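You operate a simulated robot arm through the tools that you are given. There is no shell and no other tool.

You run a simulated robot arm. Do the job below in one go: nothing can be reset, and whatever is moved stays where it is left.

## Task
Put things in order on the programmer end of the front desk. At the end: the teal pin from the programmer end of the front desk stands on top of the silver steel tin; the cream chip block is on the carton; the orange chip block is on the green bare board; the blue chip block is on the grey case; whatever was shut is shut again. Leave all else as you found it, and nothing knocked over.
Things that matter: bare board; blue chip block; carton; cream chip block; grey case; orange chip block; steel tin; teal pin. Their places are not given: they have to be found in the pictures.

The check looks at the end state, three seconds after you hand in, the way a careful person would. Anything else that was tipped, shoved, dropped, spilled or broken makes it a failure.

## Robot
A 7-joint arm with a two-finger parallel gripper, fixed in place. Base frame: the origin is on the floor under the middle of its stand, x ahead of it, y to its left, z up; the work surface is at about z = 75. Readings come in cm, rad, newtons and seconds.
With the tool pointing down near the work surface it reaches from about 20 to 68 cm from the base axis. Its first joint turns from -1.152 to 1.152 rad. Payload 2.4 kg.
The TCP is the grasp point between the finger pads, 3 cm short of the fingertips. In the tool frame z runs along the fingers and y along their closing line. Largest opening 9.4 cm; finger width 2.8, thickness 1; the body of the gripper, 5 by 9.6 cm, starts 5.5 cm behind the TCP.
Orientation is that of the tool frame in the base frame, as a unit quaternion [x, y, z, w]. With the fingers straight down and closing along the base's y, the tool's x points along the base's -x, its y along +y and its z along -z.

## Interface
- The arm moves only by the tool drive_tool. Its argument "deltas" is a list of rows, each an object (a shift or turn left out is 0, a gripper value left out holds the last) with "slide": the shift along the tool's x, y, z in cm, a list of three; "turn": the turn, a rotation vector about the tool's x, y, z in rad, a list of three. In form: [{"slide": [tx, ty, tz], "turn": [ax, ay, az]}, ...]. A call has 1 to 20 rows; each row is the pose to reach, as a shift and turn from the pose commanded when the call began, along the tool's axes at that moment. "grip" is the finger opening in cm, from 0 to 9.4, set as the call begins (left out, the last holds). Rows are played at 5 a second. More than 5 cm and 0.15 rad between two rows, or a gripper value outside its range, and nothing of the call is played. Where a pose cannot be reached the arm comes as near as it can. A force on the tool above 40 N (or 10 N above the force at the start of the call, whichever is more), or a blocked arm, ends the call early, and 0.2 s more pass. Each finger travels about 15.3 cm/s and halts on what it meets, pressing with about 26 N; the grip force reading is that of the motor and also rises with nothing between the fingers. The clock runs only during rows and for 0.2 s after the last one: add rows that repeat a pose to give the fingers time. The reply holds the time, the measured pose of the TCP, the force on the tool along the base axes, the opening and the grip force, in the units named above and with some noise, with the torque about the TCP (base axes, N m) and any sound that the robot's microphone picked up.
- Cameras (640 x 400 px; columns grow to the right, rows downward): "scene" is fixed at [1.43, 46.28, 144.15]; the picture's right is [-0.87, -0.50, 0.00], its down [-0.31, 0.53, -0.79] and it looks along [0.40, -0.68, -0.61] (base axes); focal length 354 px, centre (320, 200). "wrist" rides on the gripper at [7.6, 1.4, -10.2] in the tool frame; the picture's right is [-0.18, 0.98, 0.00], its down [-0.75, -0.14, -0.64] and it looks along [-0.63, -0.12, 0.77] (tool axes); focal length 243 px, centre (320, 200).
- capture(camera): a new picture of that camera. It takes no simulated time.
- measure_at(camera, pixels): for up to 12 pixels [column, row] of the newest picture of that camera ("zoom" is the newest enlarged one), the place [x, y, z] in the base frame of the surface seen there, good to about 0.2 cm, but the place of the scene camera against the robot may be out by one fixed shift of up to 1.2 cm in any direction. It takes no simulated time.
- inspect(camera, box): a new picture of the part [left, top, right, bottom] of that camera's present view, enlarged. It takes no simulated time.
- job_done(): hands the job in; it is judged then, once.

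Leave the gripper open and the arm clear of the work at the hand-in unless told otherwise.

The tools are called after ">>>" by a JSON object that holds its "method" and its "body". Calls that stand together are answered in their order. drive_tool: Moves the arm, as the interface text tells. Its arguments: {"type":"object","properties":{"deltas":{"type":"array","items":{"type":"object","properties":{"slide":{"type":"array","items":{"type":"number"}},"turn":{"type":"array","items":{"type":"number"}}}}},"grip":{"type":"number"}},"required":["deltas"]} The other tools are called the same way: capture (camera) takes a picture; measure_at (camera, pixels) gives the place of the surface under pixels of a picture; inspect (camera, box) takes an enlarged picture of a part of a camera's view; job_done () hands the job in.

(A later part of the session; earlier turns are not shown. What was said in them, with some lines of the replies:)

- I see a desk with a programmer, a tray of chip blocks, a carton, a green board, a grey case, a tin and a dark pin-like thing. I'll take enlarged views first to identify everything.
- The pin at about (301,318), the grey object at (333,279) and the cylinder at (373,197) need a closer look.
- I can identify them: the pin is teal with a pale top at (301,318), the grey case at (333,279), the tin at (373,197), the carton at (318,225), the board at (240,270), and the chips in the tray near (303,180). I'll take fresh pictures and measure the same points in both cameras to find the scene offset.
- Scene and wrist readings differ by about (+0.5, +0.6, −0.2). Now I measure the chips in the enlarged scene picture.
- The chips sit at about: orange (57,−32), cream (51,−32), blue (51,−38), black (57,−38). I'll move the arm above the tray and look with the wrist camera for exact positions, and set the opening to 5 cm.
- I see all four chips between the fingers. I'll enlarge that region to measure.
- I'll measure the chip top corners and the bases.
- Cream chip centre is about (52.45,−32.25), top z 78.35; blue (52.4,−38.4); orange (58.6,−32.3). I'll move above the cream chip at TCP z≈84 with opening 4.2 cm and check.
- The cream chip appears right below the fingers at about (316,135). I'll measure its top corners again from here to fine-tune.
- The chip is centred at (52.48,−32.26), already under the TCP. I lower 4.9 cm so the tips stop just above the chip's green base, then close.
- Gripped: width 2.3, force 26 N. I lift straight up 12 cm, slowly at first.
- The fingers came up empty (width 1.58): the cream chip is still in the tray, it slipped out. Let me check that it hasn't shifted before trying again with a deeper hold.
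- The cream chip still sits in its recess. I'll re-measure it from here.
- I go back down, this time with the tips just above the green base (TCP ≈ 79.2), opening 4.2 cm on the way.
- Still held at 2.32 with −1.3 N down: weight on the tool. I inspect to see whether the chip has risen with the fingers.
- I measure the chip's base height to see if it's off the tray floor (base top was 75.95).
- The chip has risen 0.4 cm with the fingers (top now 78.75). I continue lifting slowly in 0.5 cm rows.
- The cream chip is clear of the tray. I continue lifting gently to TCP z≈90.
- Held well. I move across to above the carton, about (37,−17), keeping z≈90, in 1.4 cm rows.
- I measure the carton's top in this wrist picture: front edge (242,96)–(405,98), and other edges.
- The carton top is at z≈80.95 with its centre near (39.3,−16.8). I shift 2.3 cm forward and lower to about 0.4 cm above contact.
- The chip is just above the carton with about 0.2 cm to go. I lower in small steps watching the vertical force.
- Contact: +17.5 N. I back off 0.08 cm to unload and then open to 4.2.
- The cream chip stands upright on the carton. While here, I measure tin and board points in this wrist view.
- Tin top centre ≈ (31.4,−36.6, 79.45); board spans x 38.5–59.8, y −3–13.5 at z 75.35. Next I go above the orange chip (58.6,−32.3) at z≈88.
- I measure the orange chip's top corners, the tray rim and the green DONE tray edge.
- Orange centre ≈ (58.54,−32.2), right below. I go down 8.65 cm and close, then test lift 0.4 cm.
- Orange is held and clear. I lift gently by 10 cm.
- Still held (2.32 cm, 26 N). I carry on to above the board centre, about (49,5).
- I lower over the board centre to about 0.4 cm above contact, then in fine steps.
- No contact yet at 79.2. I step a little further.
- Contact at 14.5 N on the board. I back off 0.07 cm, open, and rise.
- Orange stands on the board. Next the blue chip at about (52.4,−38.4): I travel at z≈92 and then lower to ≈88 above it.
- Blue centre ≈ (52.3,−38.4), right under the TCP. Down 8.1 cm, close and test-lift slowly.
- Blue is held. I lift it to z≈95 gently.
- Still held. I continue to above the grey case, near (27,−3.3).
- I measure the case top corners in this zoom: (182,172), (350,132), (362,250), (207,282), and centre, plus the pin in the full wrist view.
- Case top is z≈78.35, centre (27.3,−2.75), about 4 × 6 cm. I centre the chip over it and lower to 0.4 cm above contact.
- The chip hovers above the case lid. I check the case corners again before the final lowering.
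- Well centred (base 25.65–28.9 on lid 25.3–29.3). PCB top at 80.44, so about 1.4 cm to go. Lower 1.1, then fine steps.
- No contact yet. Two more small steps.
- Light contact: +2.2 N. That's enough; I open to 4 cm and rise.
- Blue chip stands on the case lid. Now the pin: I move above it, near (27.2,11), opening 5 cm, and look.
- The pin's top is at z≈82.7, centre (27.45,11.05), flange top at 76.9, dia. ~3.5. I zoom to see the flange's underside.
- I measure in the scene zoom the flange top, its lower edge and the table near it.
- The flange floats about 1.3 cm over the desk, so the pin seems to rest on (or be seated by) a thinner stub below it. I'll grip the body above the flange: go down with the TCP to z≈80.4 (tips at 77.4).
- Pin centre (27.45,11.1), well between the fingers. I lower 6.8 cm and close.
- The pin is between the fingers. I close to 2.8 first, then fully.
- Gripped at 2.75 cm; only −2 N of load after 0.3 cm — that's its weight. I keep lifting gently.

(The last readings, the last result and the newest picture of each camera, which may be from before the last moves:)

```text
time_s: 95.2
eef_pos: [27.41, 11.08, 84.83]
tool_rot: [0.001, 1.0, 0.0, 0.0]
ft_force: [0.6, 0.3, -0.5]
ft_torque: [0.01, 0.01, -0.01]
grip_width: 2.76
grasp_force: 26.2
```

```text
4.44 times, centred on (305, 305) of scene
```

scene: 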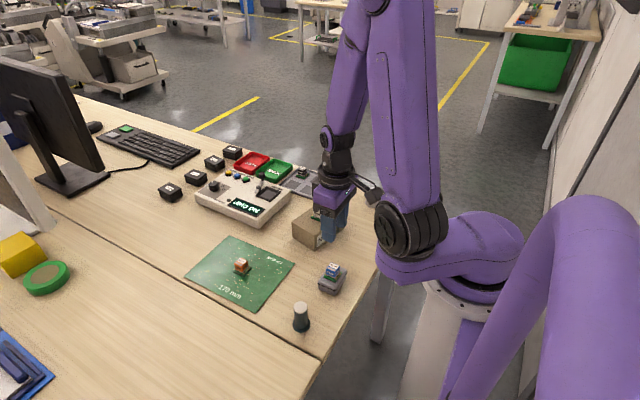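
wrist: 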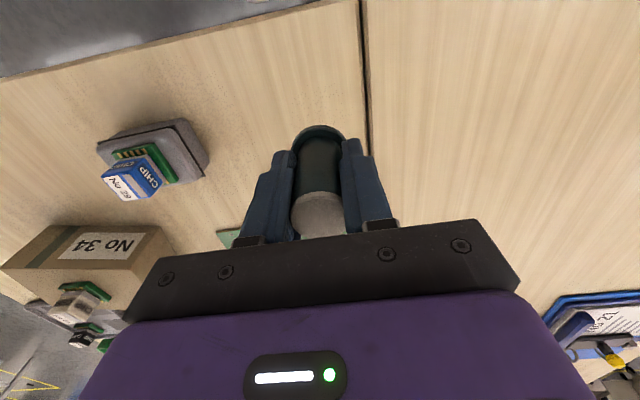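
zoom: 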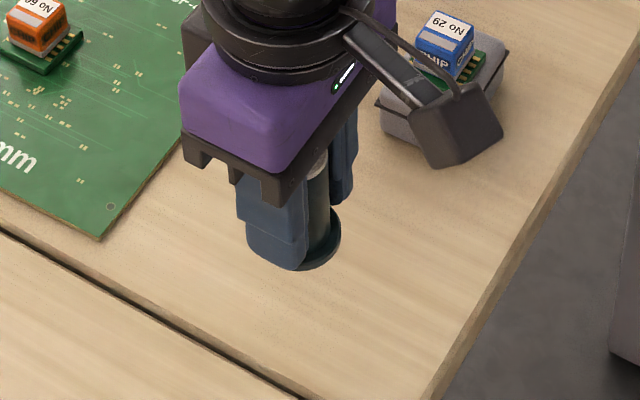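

The pin is free of the desk and upright. I lift it to z≈96 and check its underside in the scene view.

>>> {"method": "drive_tool", "body": {"deltas": [{"slide": [0, 0, -0.3]}, {"slide": [0, 0, -1]}, {"slide": [0, 0, -1.8]}, {"slide": [0, 0, -2.6]}, {"slide": [0, 0, -3.4]}, {"slide": [0, 0, -4.2]}, {"slide": [0, 0, -5]}, {"slide": [0, 0, -5.8]}, {"slide": [0, 0, -6.6]}, {"slide": [0, 0, -7.4]}, {"slide": [0, 0, -8.2]}, {"slide": [0, 0, -9]}, {"slide": [0, 0, -9.8]}, {"slide": [0, 0, -10.6]}, {"slide": [0, 0, -11.2]}, {"slide": [0, 0, -11.2]}]}}

>>> {"method": "inspect", "body": {"camera": "scene", "box": [250, 210, 350, 310]}}

>>> {"method": "capture", "body": {"camera": "wrist"}}

```text
time_s: 98.6
eef_pos: [27.54, 11.0, 95.96]
tool_rot: [-0.001, 1.0, -0.001, 0.0]
ft_force: [-0.4, 0.8, -1.5]
ft_torque: [-0.03, 0.01, 0.01]
grip_width: 2.74
grasp_force: 25.9
```

```text
4.00 times, centred on (300, 260) of scene
```

zoom: 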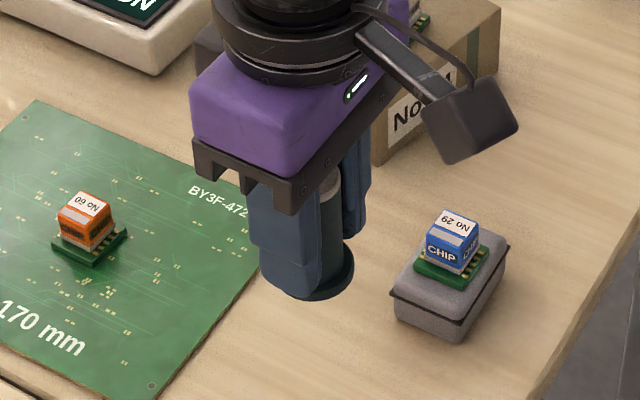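

```text
taken
```

wrist: 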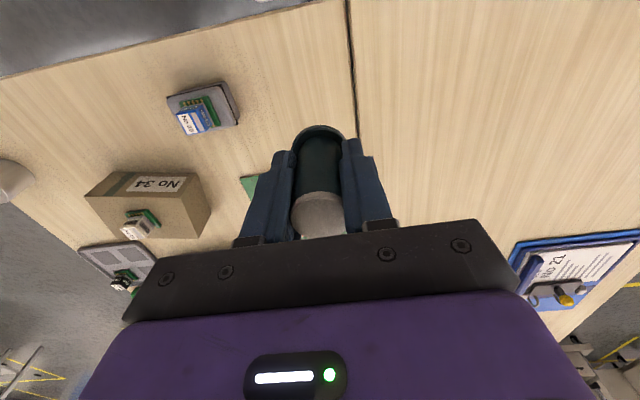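

The pin is firmly held and vertical. I now travel over (at z≈96) toward the tin near (31.4,−36.6), in two calls.

>>> {"method": "drive_tool", "body": {"deltas": [{"slide": [0, -0.4, 0]}, {"slide": [-0.1, -1.2, 0]}, {"slide": [-0.2, -2.4, 0]}, {"slide": [-0.3, -3.9, 0]}, {"slide": [-0.4, -5.4, 0]}, {"slide": [-0.5, -6.9, 0]}, {"slide": [-0.6, -8.4, 0]}, {"slide": [-0.8, -9.9, 0]}, {"slide": [-0.9, -11.4, 0]}, {"slide": [-1, -12.9, 0]}, {"slide": [-1.1, -14.4, 0]}, {"slide": [-1.2, -15.9, 0]}, {"slide": [-1.4, -17.4, 0]}, {"slide": [-1.5, -18.9, 0]}, {"slide": [-1.6, -20.4, 0]}, {"slide": [-1.7, -21.9, 0]}, {"slide": [-1.8, -23.1, 0]}, {"slide": [-1.9, -23.9, 0]}, {"slide": [-2, -24.2, 0]}, {"slide": [-2, -24.2, 0]}]}}

>>> {"method": "drive_tool", "body": {"deltas": [{"slide": [0, -0.4, 0]}, {"slide": [-0.1, -1.2, 0]}, {"slide": [-0.2, -2.4, 0]}, {"slide": [-0.3, -3.9, 0]}, {"slide": [-0.4, -5.4, 0]}, {"slide": [-0.5, -6.9, 0]}, {"slide": [-0.6, -8.4, 0]}, {"slide": [-0.8, -9.9, 0]}, {"slide": [-0.9, -11.4, 0]}, {"slide": [-1, -12.9, 0]}, {"slide": [-1.1, -14.4, 0]}, {"slide": [-1.2, -15.9, 0]}, {"slide": [-1.4, -17.4, 0]}, {"slide": [-1.5, -18.9, 0]}, {"slide": [-1.6, -20.4, 0]}, {"slide": [-1.7, -21.6, 0]}, {"slide": [-1.8, -22.6, 0]}, {"slide": [-1.9, -23.2, 0]}, {"slide": [-1.9, -23.4, 0]}, {"slide": [-1.9, -23.4, 0]}]}}

>>> {"method": "capture", "body": {"camera": "wrist"}}

>>> {"method": "capture", "body": {"camera": "scene"}}

```text
time_s: 102.8
eef_pos: [29.37, -13.28, 95.97]
tool_rot: [-0.001, 1.0, 0.0, 0.0]
ft_force: [0.1, 0.1, -0.8]
ft_torque: [0.02, -0.01, 0.01]
grip_width: 2.74
grasp_force: 25.4
```

```text
time_s: 107.0
eef_pos: [31.32, -36.61, 95.87]
tool_rot: [0.0, 1.0, 0.0, 0.0]
ft_force: [0.9, -0.1, -0.6]
ft_torque: [-0.03, -0.05, 0.01]
grip_width: 2.75
grasp_force: 26.5
```

```text
taken
```

wrist: 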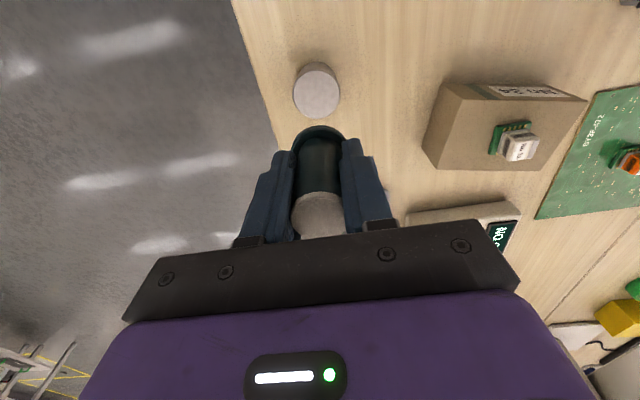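

```text
taken
```

scene: 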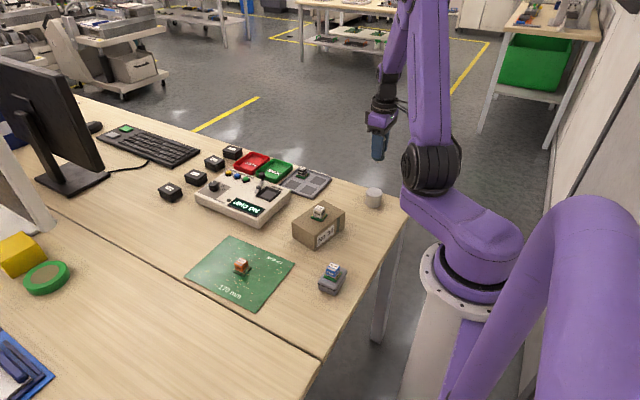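

The tin's top is visible at (317,92). I zoom in and measure its rim.

>>> {"method": "inspect", "body": {"camera": "wrist", "box": [280, 50, 360, 140]}}

>>> {"method": "inspect", "body": {"camera": "scene", "box": [340, 120, 420, 220]}}

```text
4.44 times, centred on (320, 95) of wrist
```

zoom: 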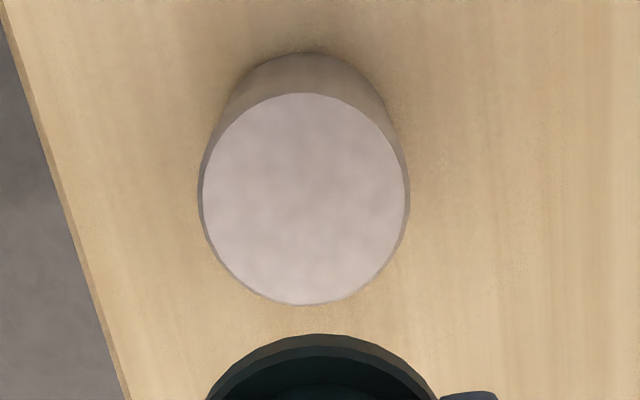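

```text
4.00 times, centred on (380, 170) of scene
```

zoom: 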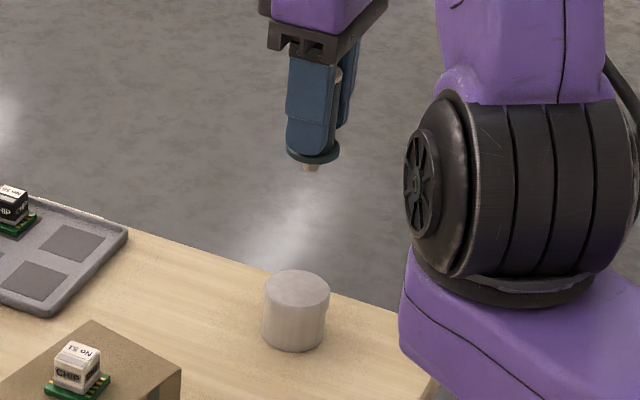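

Below the flange a small pale spigot shows at about (310,168) in the zoom. I look closer at it, and at the desk where the pin stood (is there a hole?).

>>> {"method": "inspect", "body": {"camera": "scene", "box": [365, 145, 390, 170]}}

>>> {"method": "inspect", "body": {"camera": "scene", "box": [280, 300, 325, 345]}}

>>> {"method": "inspect", "body": {"camera": "scene", "box": [355, 180, 390, 212]}}

```text
16.00 times, centred on (378, 158) of scene
```

zoom: 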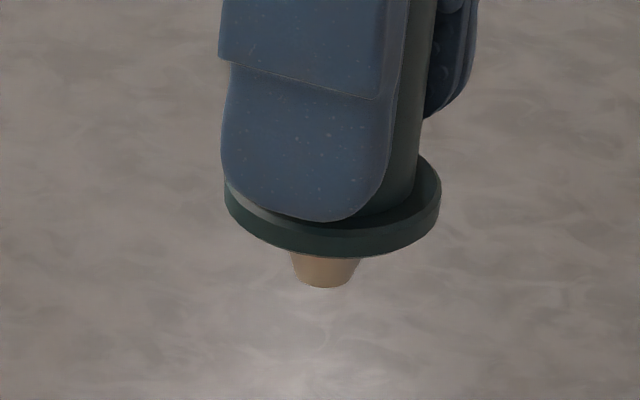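

```text
8.89 times, centred on (302, 322) of scene
```

zoom: 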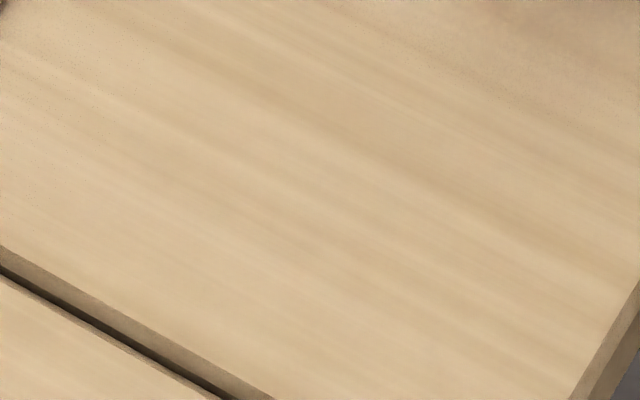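

```text
12.50 times, centred on (372, 196) of scene
```

zoom: 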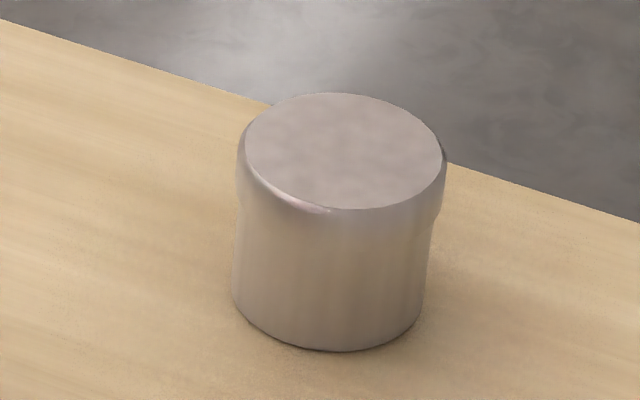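

The pin has a tapered wooden spigot (about 0.9 cm wide at the bottom) on which it stood on the flat desk. I'll set it down the same way, precisely upright, at the tin's centre. I re-zoom the wrist view to measure the tin's rim.

>>> {"method": "inspect", "body": {"camera": "wrist", "box": [280, 50, 360, 140]}}

>>> {"method": "measure_at", "body": {"camera": "zoom", "pixels": [[305, 198], [210, 195], [400, 200], [305, 102], [305, 298], [250, 130], [360, 130], [250, 260], [360, 260], [305, 150], [305, 250]]}}

```text
4.44 times, centred on (320, 95) of wrist
```

zoom: 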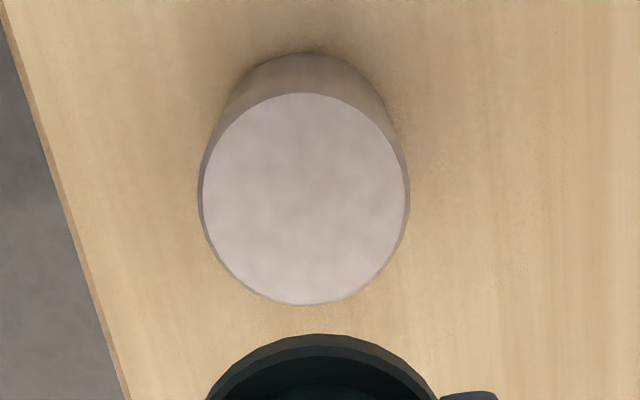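

```text
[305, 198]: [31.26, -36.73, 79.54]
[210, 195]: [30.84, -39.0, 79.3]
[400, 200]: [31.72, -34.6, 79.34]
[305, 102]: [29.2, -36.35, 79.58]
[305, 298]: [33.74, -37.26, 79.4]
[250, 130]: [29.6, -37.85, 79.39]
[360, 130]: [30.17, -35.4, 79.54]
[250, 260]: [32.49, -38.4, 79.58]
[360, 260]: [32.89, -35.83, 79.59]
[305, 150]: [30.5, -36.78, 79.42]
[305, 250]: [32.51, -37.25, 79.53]
```

Tin centre ≈ (31.37,−36.8), top z≈79.47. I shift −0.25 cm in y and lower to about 0.5 cm above contact (TCP 85.3).

>>> {"method": "drive_tool", "body": {"deltas": [{"slide": [0, -0.25, 0.4]}, {"slide": [0, -0.25, 1.2]}, {"slide": [0, -0.25, 2.2]}, {"slide": [0, -0.25, 3.2]}, {"slide": [0, -0.25, 4.2]}, {"slide": [0, -0.25, 5.2]}, {"slide": [0, -0.25, 6.2]}, {"slide": [0, -0.25, 7.2]}, {"slide": [0, -0.25, 8.2]}, {"slide": [0, -0.25, 9.1]}, {"slide": [0, -0.25, 9.8]}, {"slide": [0, -0.25, 10.2]}, {"slide": [0, -0.25, 10.2]}]}}

>>> {"method": "capture", "body": {"camera": "wrist"}}

>>> {"method": "inspect", "body": {"camera": "scene", "box": [350, 160, 400, 215]}}

```text
time_s: 109.8
eef_pos: [31.42, -36.78, 85.75]
tool_rot: [0.0, 1.0, -0.001, 0.0]
ft_force: [0.1, -0.1, -1.4]
ft_torque: [-0.01, 0.0, 0.0]
grip_width: 2.75
grasp_force: 26.2
```

```text
taken
```

wrist: 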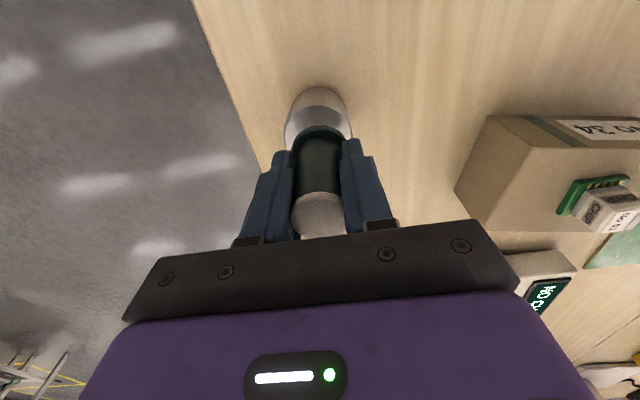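

```text
7.27 times, centred on (375, 188) of scene
```

zoom: 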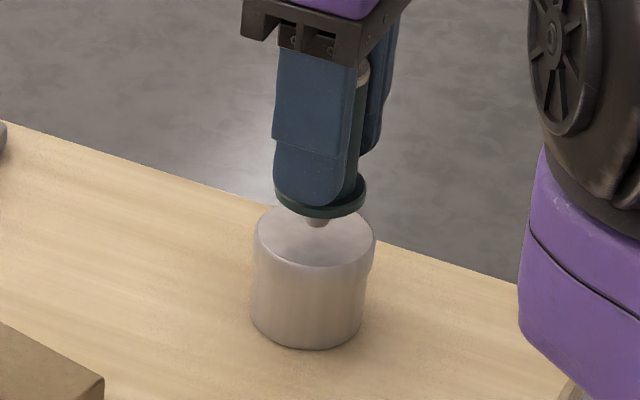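

The spigot is just above the middle of the tin. About 0.85 cm remain; I lower 0.6 then fine steps.

>>> {"method": "drive_tool", "body": {"deltas": [{"slide": [0, 0, 0.2]}, {"slide": [0, 0, 0.4]}, {"slide": [0, 0, 0.6]}, {"slide": [0, 0, 0.6]}]}}

>>> {"method": "drive_tool", "body": {"deltas": [{"slide": [0, 0, 0.05]}, {"slide": [0, 0, 0.1]}, {"slide": [0, 0, 0.1]}]}}

>>> {"method": "drive_tool", "body": {"deltas": [{"slide": [0, 0, 0.04]}, {"slide": [0, 0, 0.08]}, {"slide": [0, 0, 0.08]}]}}

```text
time_s: 110.8
eef_pos: [31.37, -36.87, 85.09]
tool_rot: [0.0, 1.0, 0.0, 0.0]
ft_force: [-0.4, 0.1, -0.7]
ft_torque: [-0.01, -0.02, 0.03]
grip_width: 2.75
grasp_force: 26.4
```

```text
time_s: 111.6
eef_pos: [31.33, -36.88, 85.04]
tool_rot: [0.0, 1.0, 0.0, 0.0]
ft_force: [0.4, -0.5, -1.7]
ft_torque: [-0.01, -0.02, -0.06]
grip_width: 2.76
grasp_force: 26.5
```

```text
time_s: 112.4
eef_pos: [31.19, -36.82, 84.88]
tool_rot: [0.0, 1.0, 0.0, 0.0]
ft_force: [-0.2, 0.4, 1.3]
ft_torque: [0.04, -0.02, 0.02]
grip_width: 2.75
grasp_force: 26.1
```

Force went from −1.7 to +1.3 N: probably touching. A further 0.03 cm to confirm.

>>> {"method": "drive_tool", "body": {"deltas": [{"slide": [0, 0, 0.03]}, {"slide": [0, 0, 0.03]}]}}

>>> {"method": "inspect", "body": {"camera": "scene", "box": [360, 170, 390, 210]}}

```text
time_s: 113.0
eef_pos: [31.37, -36.78, 84.9]
tool_rot: [0.0, 1.0, 0.001, 0.0]
ft_force: [-0.8, 1.4, 10.3]
ft_torque: [0.07, 0.03, 0.0]
grip_width: 2.75
grasp_force: 25.1
```

```text
10.00 times, centred on (375, 190) of scene
```

zoom: 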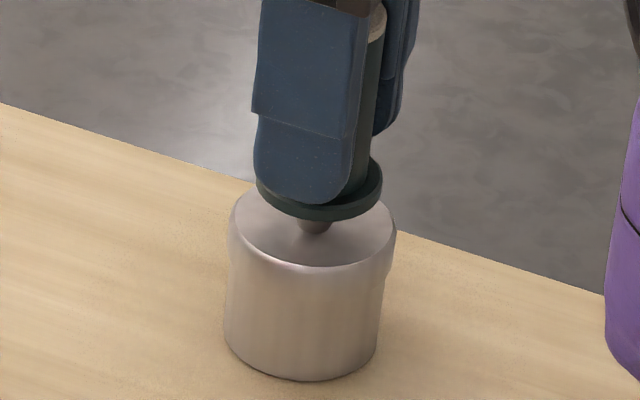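

Contact confirmed (10 N). I back off 0.03 cm to unload, then open only slightly (3.2 cm) so I can see whether the pin stands by itself.

>>> {"method": "drive_tool", "body": {"deltas": [{"slide": [0, 0, -0.03]}, {"slide": [0, 0, -0.03]}]}}

>>> {"method": "drive_tool", "body": {"deltas": [{"slide": [0, 0, 0]}, {"slide": [0, 0, 0]}, {"slide": [0, 0, 0]}], "grip": 3.2}}

>>> {"method": "capture", "body": {"camera": "wrist"}}

>>> {"method": "inspect", "body": {"camera": "scene", "box": [360, 165, 395, 210]}}

```text
time_s: 113.6
eef_pos: [31.23, -36.76, 85.04]
tool_rot: [0.0, 1.0, 0.0, -0.001]
ft_force: [0.5, 0.9, 6.0]
ft_torque: [0.06, -0.08, 0.02]
grip_width: 2.74
grasp_force: 25.4
```

```text
time_s: 114.4
eef_pos: [31.3, -36.79, 85.06]
tool_rot: [-0.001, 1.0, -0.001, 0.001]
ft_force: [0.1, -0.4, -0.5]
ft_torque: [0.0, 0.02, 0.03]
grip_width: 3.19
grasp_force: 0.0
```

```text
taken
```

wrist: 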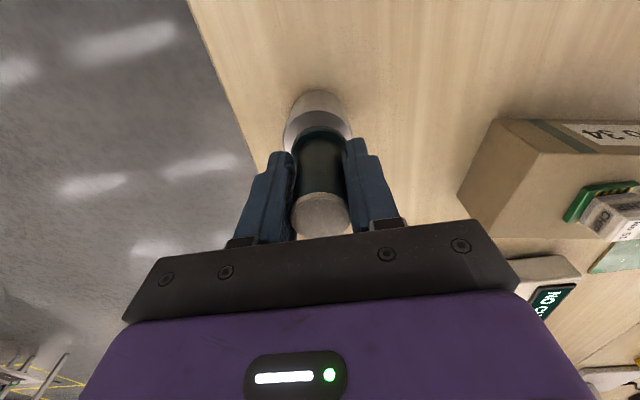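

```text
8.89 times, centred on (378, 188) of scene
```

zoom: 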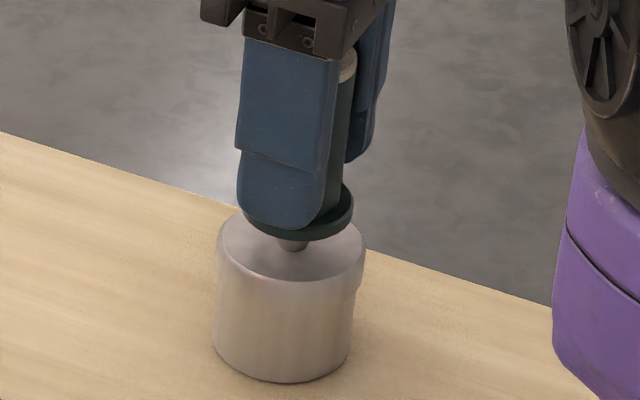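

The fingers are off (3.19 cm) and the pin hasn't visibly moved. I wait a second and check closely that it isn't leaning on a finger.

>>> {"method": "drive_tool", "body": {"deltas": [{"slide": [0, 0, 0]}, {"slide": [0, 0, 0]}, {"slide": [0, 0, 0]}, {"slide": [0, 0, 0]}, {"slide": [0, 0, 0]}], "grip": 3.2}}

>>> {"method": "inspect", "body": {"camera": "wrist", "box": [260, 80, 380, 240]}}

>>> {"method": "inspect", "body": {"camera": "scene", "box": [365, 165, 390, 190]}}

```text
time_s: 115.6
eef_pos: [31.37, -36.87, 84.89]
tool_rot: [0.0, 1.0, 0.0, 0.0]
ft_force: [-0.9, 0.9, 1.1]
ft_torque: [-0.02, 0.01, 0.02]
grip_width: 3.22
grasp_force: 0.0
```

```text
2.50 times, centred on (320, 160) of wrist
```

zoom: 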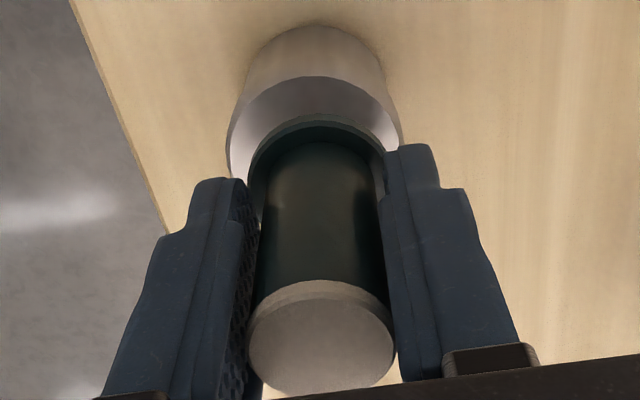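

```text
16.00 times, centred on (378, 178) of scene
```

zoom: 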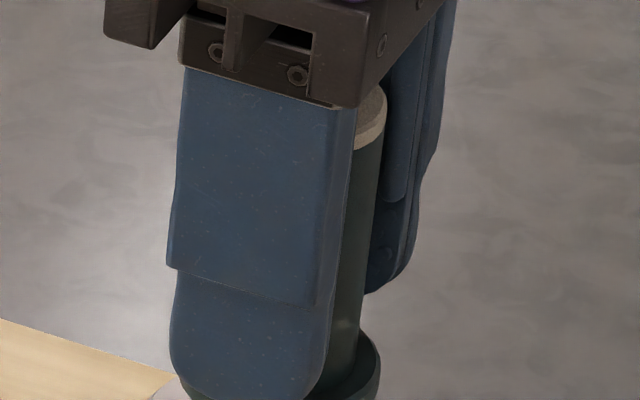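

I measure the cap centre and flange edges in the wrist zoom to check verticality.

>>> {"method": "inspect", "body": {"camera": "wrist", "box": [270, 100, 370, 240]}}

>>> {"method": "measure_at", "body": {"camera": "zoom", "pixels": [[320, 330], [250, 320], [388, 320], [320, 285], [310, 380], [250, 165], [388, 150], [320, 122], [260, 200], [380, 200]]}}

```text
2.86 times, centred on (320, 170) of wrist
```

zoom: 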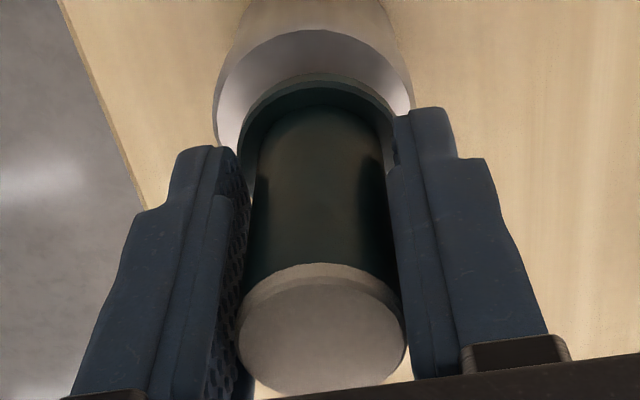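

```text
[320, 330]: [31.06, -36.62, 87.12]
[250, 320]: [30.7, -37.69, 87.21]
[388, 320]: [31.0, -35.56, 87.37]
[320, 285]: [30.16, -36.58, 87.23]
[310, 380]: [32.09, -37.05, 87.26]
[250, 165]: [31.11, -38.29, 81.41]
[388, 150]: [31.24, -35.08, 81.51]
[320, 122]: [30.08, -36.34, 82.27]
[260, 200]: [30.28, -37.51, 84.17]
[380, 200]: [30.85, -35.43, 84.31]
```

Cap is level (z 87.1–87.4) and centred over the flange, so the pin stands upright by itself. I open to 5 cm and rise straight up slowly.

>>> {"method": "drive_tool", "body": {"deltas": [{"slide": [0, 0, 0]}, {"slide": [0, 0, 0]}, {"slide": [0, 0, 0]}], "grip": 5}}

>>> {"method": "drive_tool", "body": {"deltas": [{"slide": [0, 0, -0.5]}, {"slide": [0, 0, -1.5]}, {"slide": [0, 0, -2.5]}, {"slide": [0, 0, -3.5]}, {"slide": [0, 0, -4.5]}, {"slide": [0, 0, -5.5]}, {"slide": [0, 0, -6.5]}, {"slide": [0, 0, -7.5]}, {"slide": [0, 0, -8.5]}, {"slide": [0, 0, -9.5]}, {"slide": [0, 0, -11]}, {"slide": [0, 0, -12.5]}, {"slide": [0, 0, -14]}, {"slide": [0, 0, -14]}]}}

>>> {"method": "capture", "body": {"camera": "wrist"}}

>>> {"method": "capture", "body": {"camera": "scene"}}

>>> {"method": "inspect", "body": {"camera": "scene", "box": [340, 150, 410, 220]}}

```text
time_s: 116.4
eef_pos: [31.22, -36.84, 84.87]
tool_rot: [0.001, 1.0, 0.0, 0.001]
ft_force: [-0.4, 0.2, 0.6]
ft_torque: [0.03, 0.0, -0.03]
grip_width: 5.01
grasp_force: 0.1
```

```text
time_s: 119.4
eef_pos: [31.4, -36.79, 98.96]
tool_rot: [0.001, 1.0, -0.001, 0.0]
ft_force: [-0.9, 0.0, 0.1]
ft_torque: [0.0, 0.0, -0.01]
grip_width: 5.02
grasp_force: 0.1
```

```text
taken
```

wrist: 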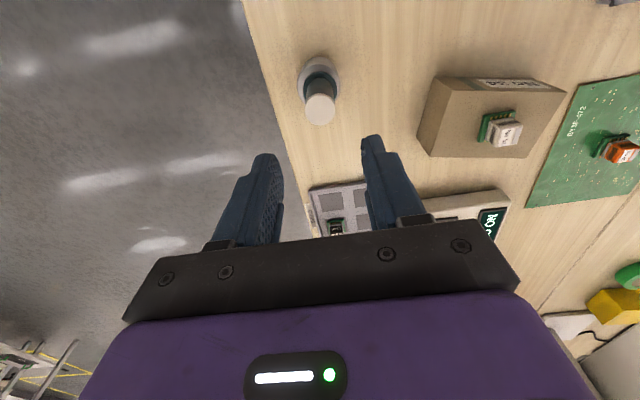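

```text
taken
```

scene: 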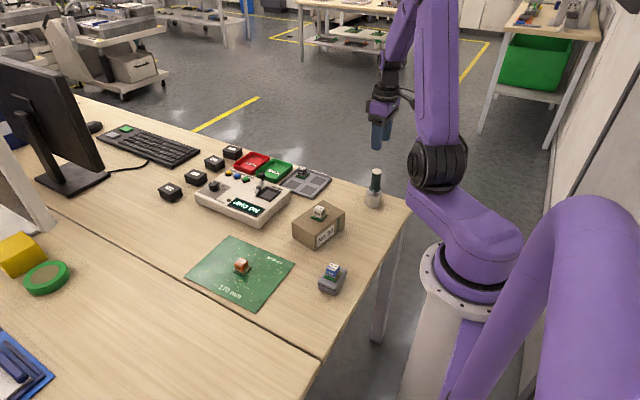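

```text
5.71 times, centred on (375, 185) of scene
```

zoom: 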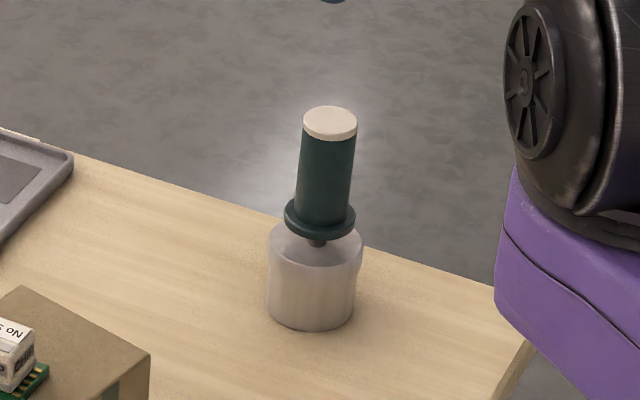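

The pin stands upright in the middle of the tin (its lean in the picture matches the perspective). I now raise the arm and bring it back to its starting place, clear of everything, with the gripper fully open.

>>> {"method": "drive_tool", "body": {"deltas": [{"slide": [0, 0, -2]}, {"slide": [0, 0, -4]}, {"slide": [0, 0, -6.4]}, {"slide": [-0.7, 2.5, -6.4]}, {"slide": [-1.4, 5, -6.4]}, {"slide": [-2.1, 7.5, -6.4]}, {"slide": [-2.8, 10, -6.4]}, {"slide": [-3.5, 12.5, -6.4]}, {"slide": [-4.2, 15, -6.4]}, {"slide": [-4.9, 17.5, -6.4]}, {"slide": [-5.6, 20, -6.4]}, {"slide": [-6.3, 22.5, -6.4]}, {"slide": [-7, 25, -6.4]}, {"slide": [-7.7, 27.5, -6.4]}, {"slide": [-8.4, 30, -6.4]}, {"slide": [-9, 32.5, -6.4]}, {"slide": [-9, 33.8, -6.4]}, {"slide": [-9, 33.8, -6.4]}], "grip": 9.4}}

>>> {"method": "capture", "body": {"camera": "wrist"}}

>>> {"method": "capture", "body": {"camera": "scene"}}

>>> {"method": "inspect", "body": {"camera": "scene", "box": [140, 120, 420, 340]}}

>>> {"method": "inspect", "body": {"camera": "wrist", "box": [0, 0, 320, 200]}}

```text
time_s: 123.2
eef_pos: [40.35, -2.82, 105.32]
tool_rot: [0.0, 1.0, 0.001, 0.0]
ft_force: [0.0, 0.6, 0.2]
ft_torque: [-0.01, 0.0, -0.01]
grip_width: 9.36
grasp_force: 0.0
```

```text
taken
```

wrist: 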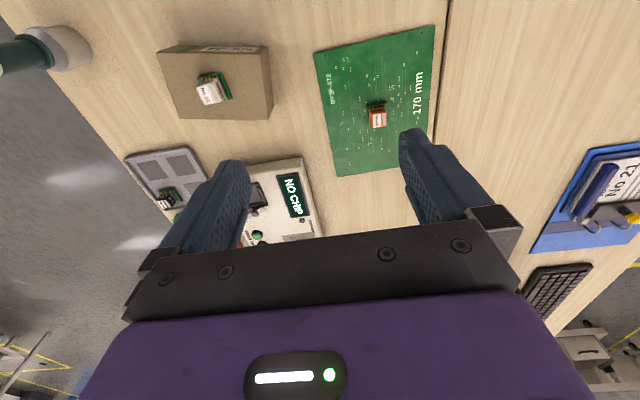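

```text
taken
```

scene: 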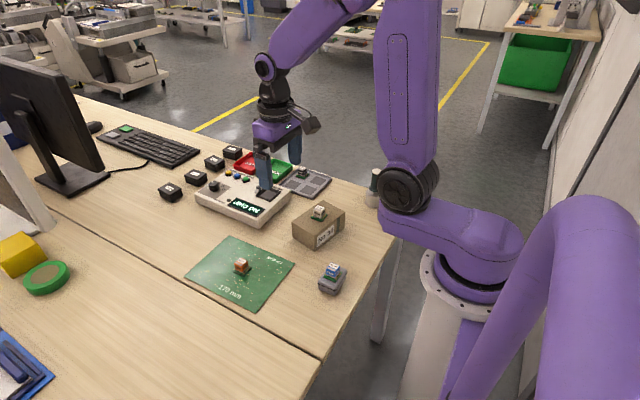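

```text
1.82 times, centred on (280, 230) of scene
```

zoom: 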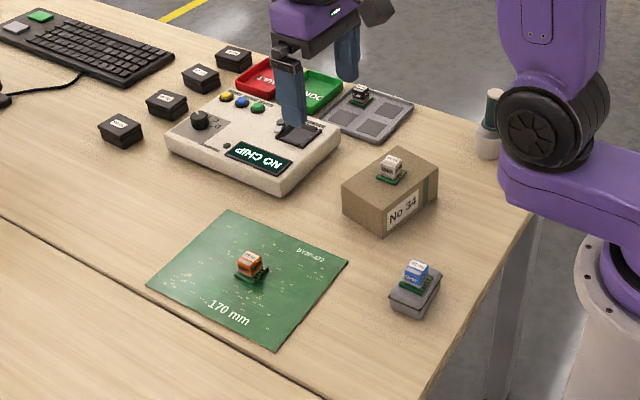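

```text
2.00 times, centred on (160, 100) of wrist
```

zoom: 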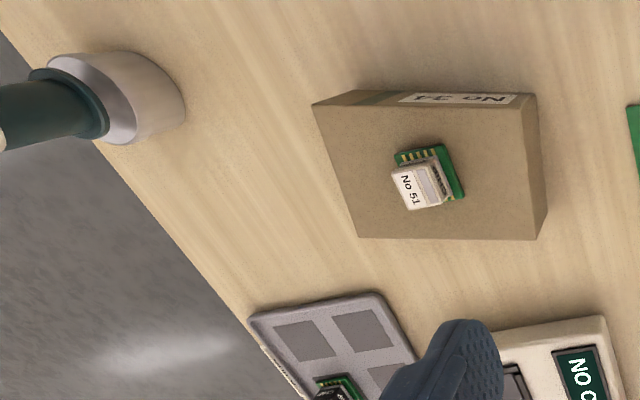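

Everything is in place and the carton, tray, board and tin look unmoved. In the scene view the elbow overlaps the tin; I measure how far the elbow really is from the pin.

>>> {"method": "capture", "body": {"camera": "scene"}}

>>> {"method": "measure_at", "body": {"camera": "scene", "pixels": [[408, 190], [385, 190], [384, 205], [420, 210], [395, 215], [376, 175], [374, 190], [372, 203], [440, 220]]}}

>>> {"method": "inspect", "body": {"camera": "scene", "box": [345, 150, 445, 230]}}

```text
taken
```

scene: 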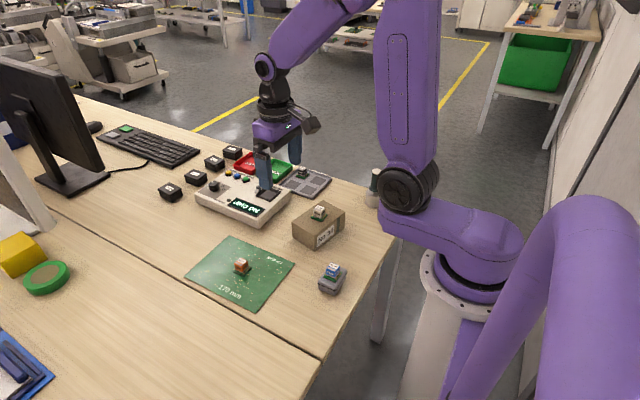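

```text
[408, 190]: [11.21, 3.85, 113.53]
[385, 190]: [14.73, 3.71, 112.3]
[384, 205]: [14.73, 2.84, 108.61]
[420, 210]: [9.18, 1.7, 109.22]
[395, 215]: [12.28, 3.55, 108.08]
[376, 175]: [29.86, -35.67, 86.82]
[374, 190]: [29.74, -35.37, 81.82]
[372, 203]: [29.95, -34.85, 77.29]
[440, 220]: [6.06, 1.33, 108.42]
```

```text
5.00 times, centred on (395, 190) of scene
```

zoom: 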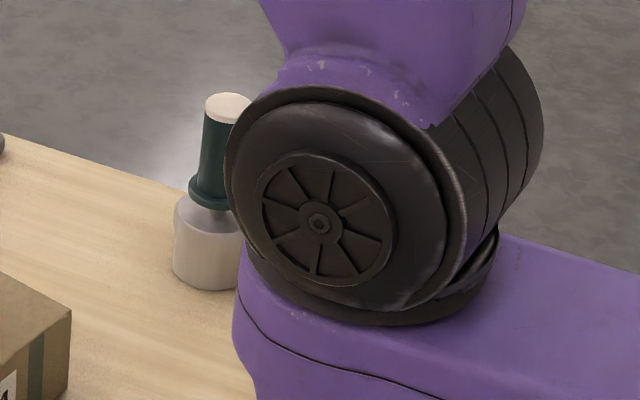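

The elbow is around (11,4,110), far from the pin at (30,−36,87). All targets are met: pin upright on the tin, cream on the carton, orange on the board, blue on the closed grey case, black chip untouched, gripper open and clear. I hand in.

>>> {"method": "job_done", "body": {}}

```text
The job is handed in.
```

The job is handed in, and all four items were where you asked in the last pictures I took:

- **Teal pin:** it stands upright at the centre of the silver steel tin. It rests on a spigot only about 0.9 cm wide, the same way it stood on the desk. It was still standing about nine seconds after I let go.
- **Cream chip block:** on the carton. My first grip slipped, but the block stayed in its tray slot, and the second grip held.
- **Orange chip block:** near the middle of the green bare board.
- **Blue chip block:** on the lid of the grey case.

I didn't open anything, and the grey case is still shut. The black chip block is still in its tray. The carton, tray, board, tin and programmer look unmoved compared with the first pictures. The arm is back at its starting position, clear of the desk, with the gripper fully open.
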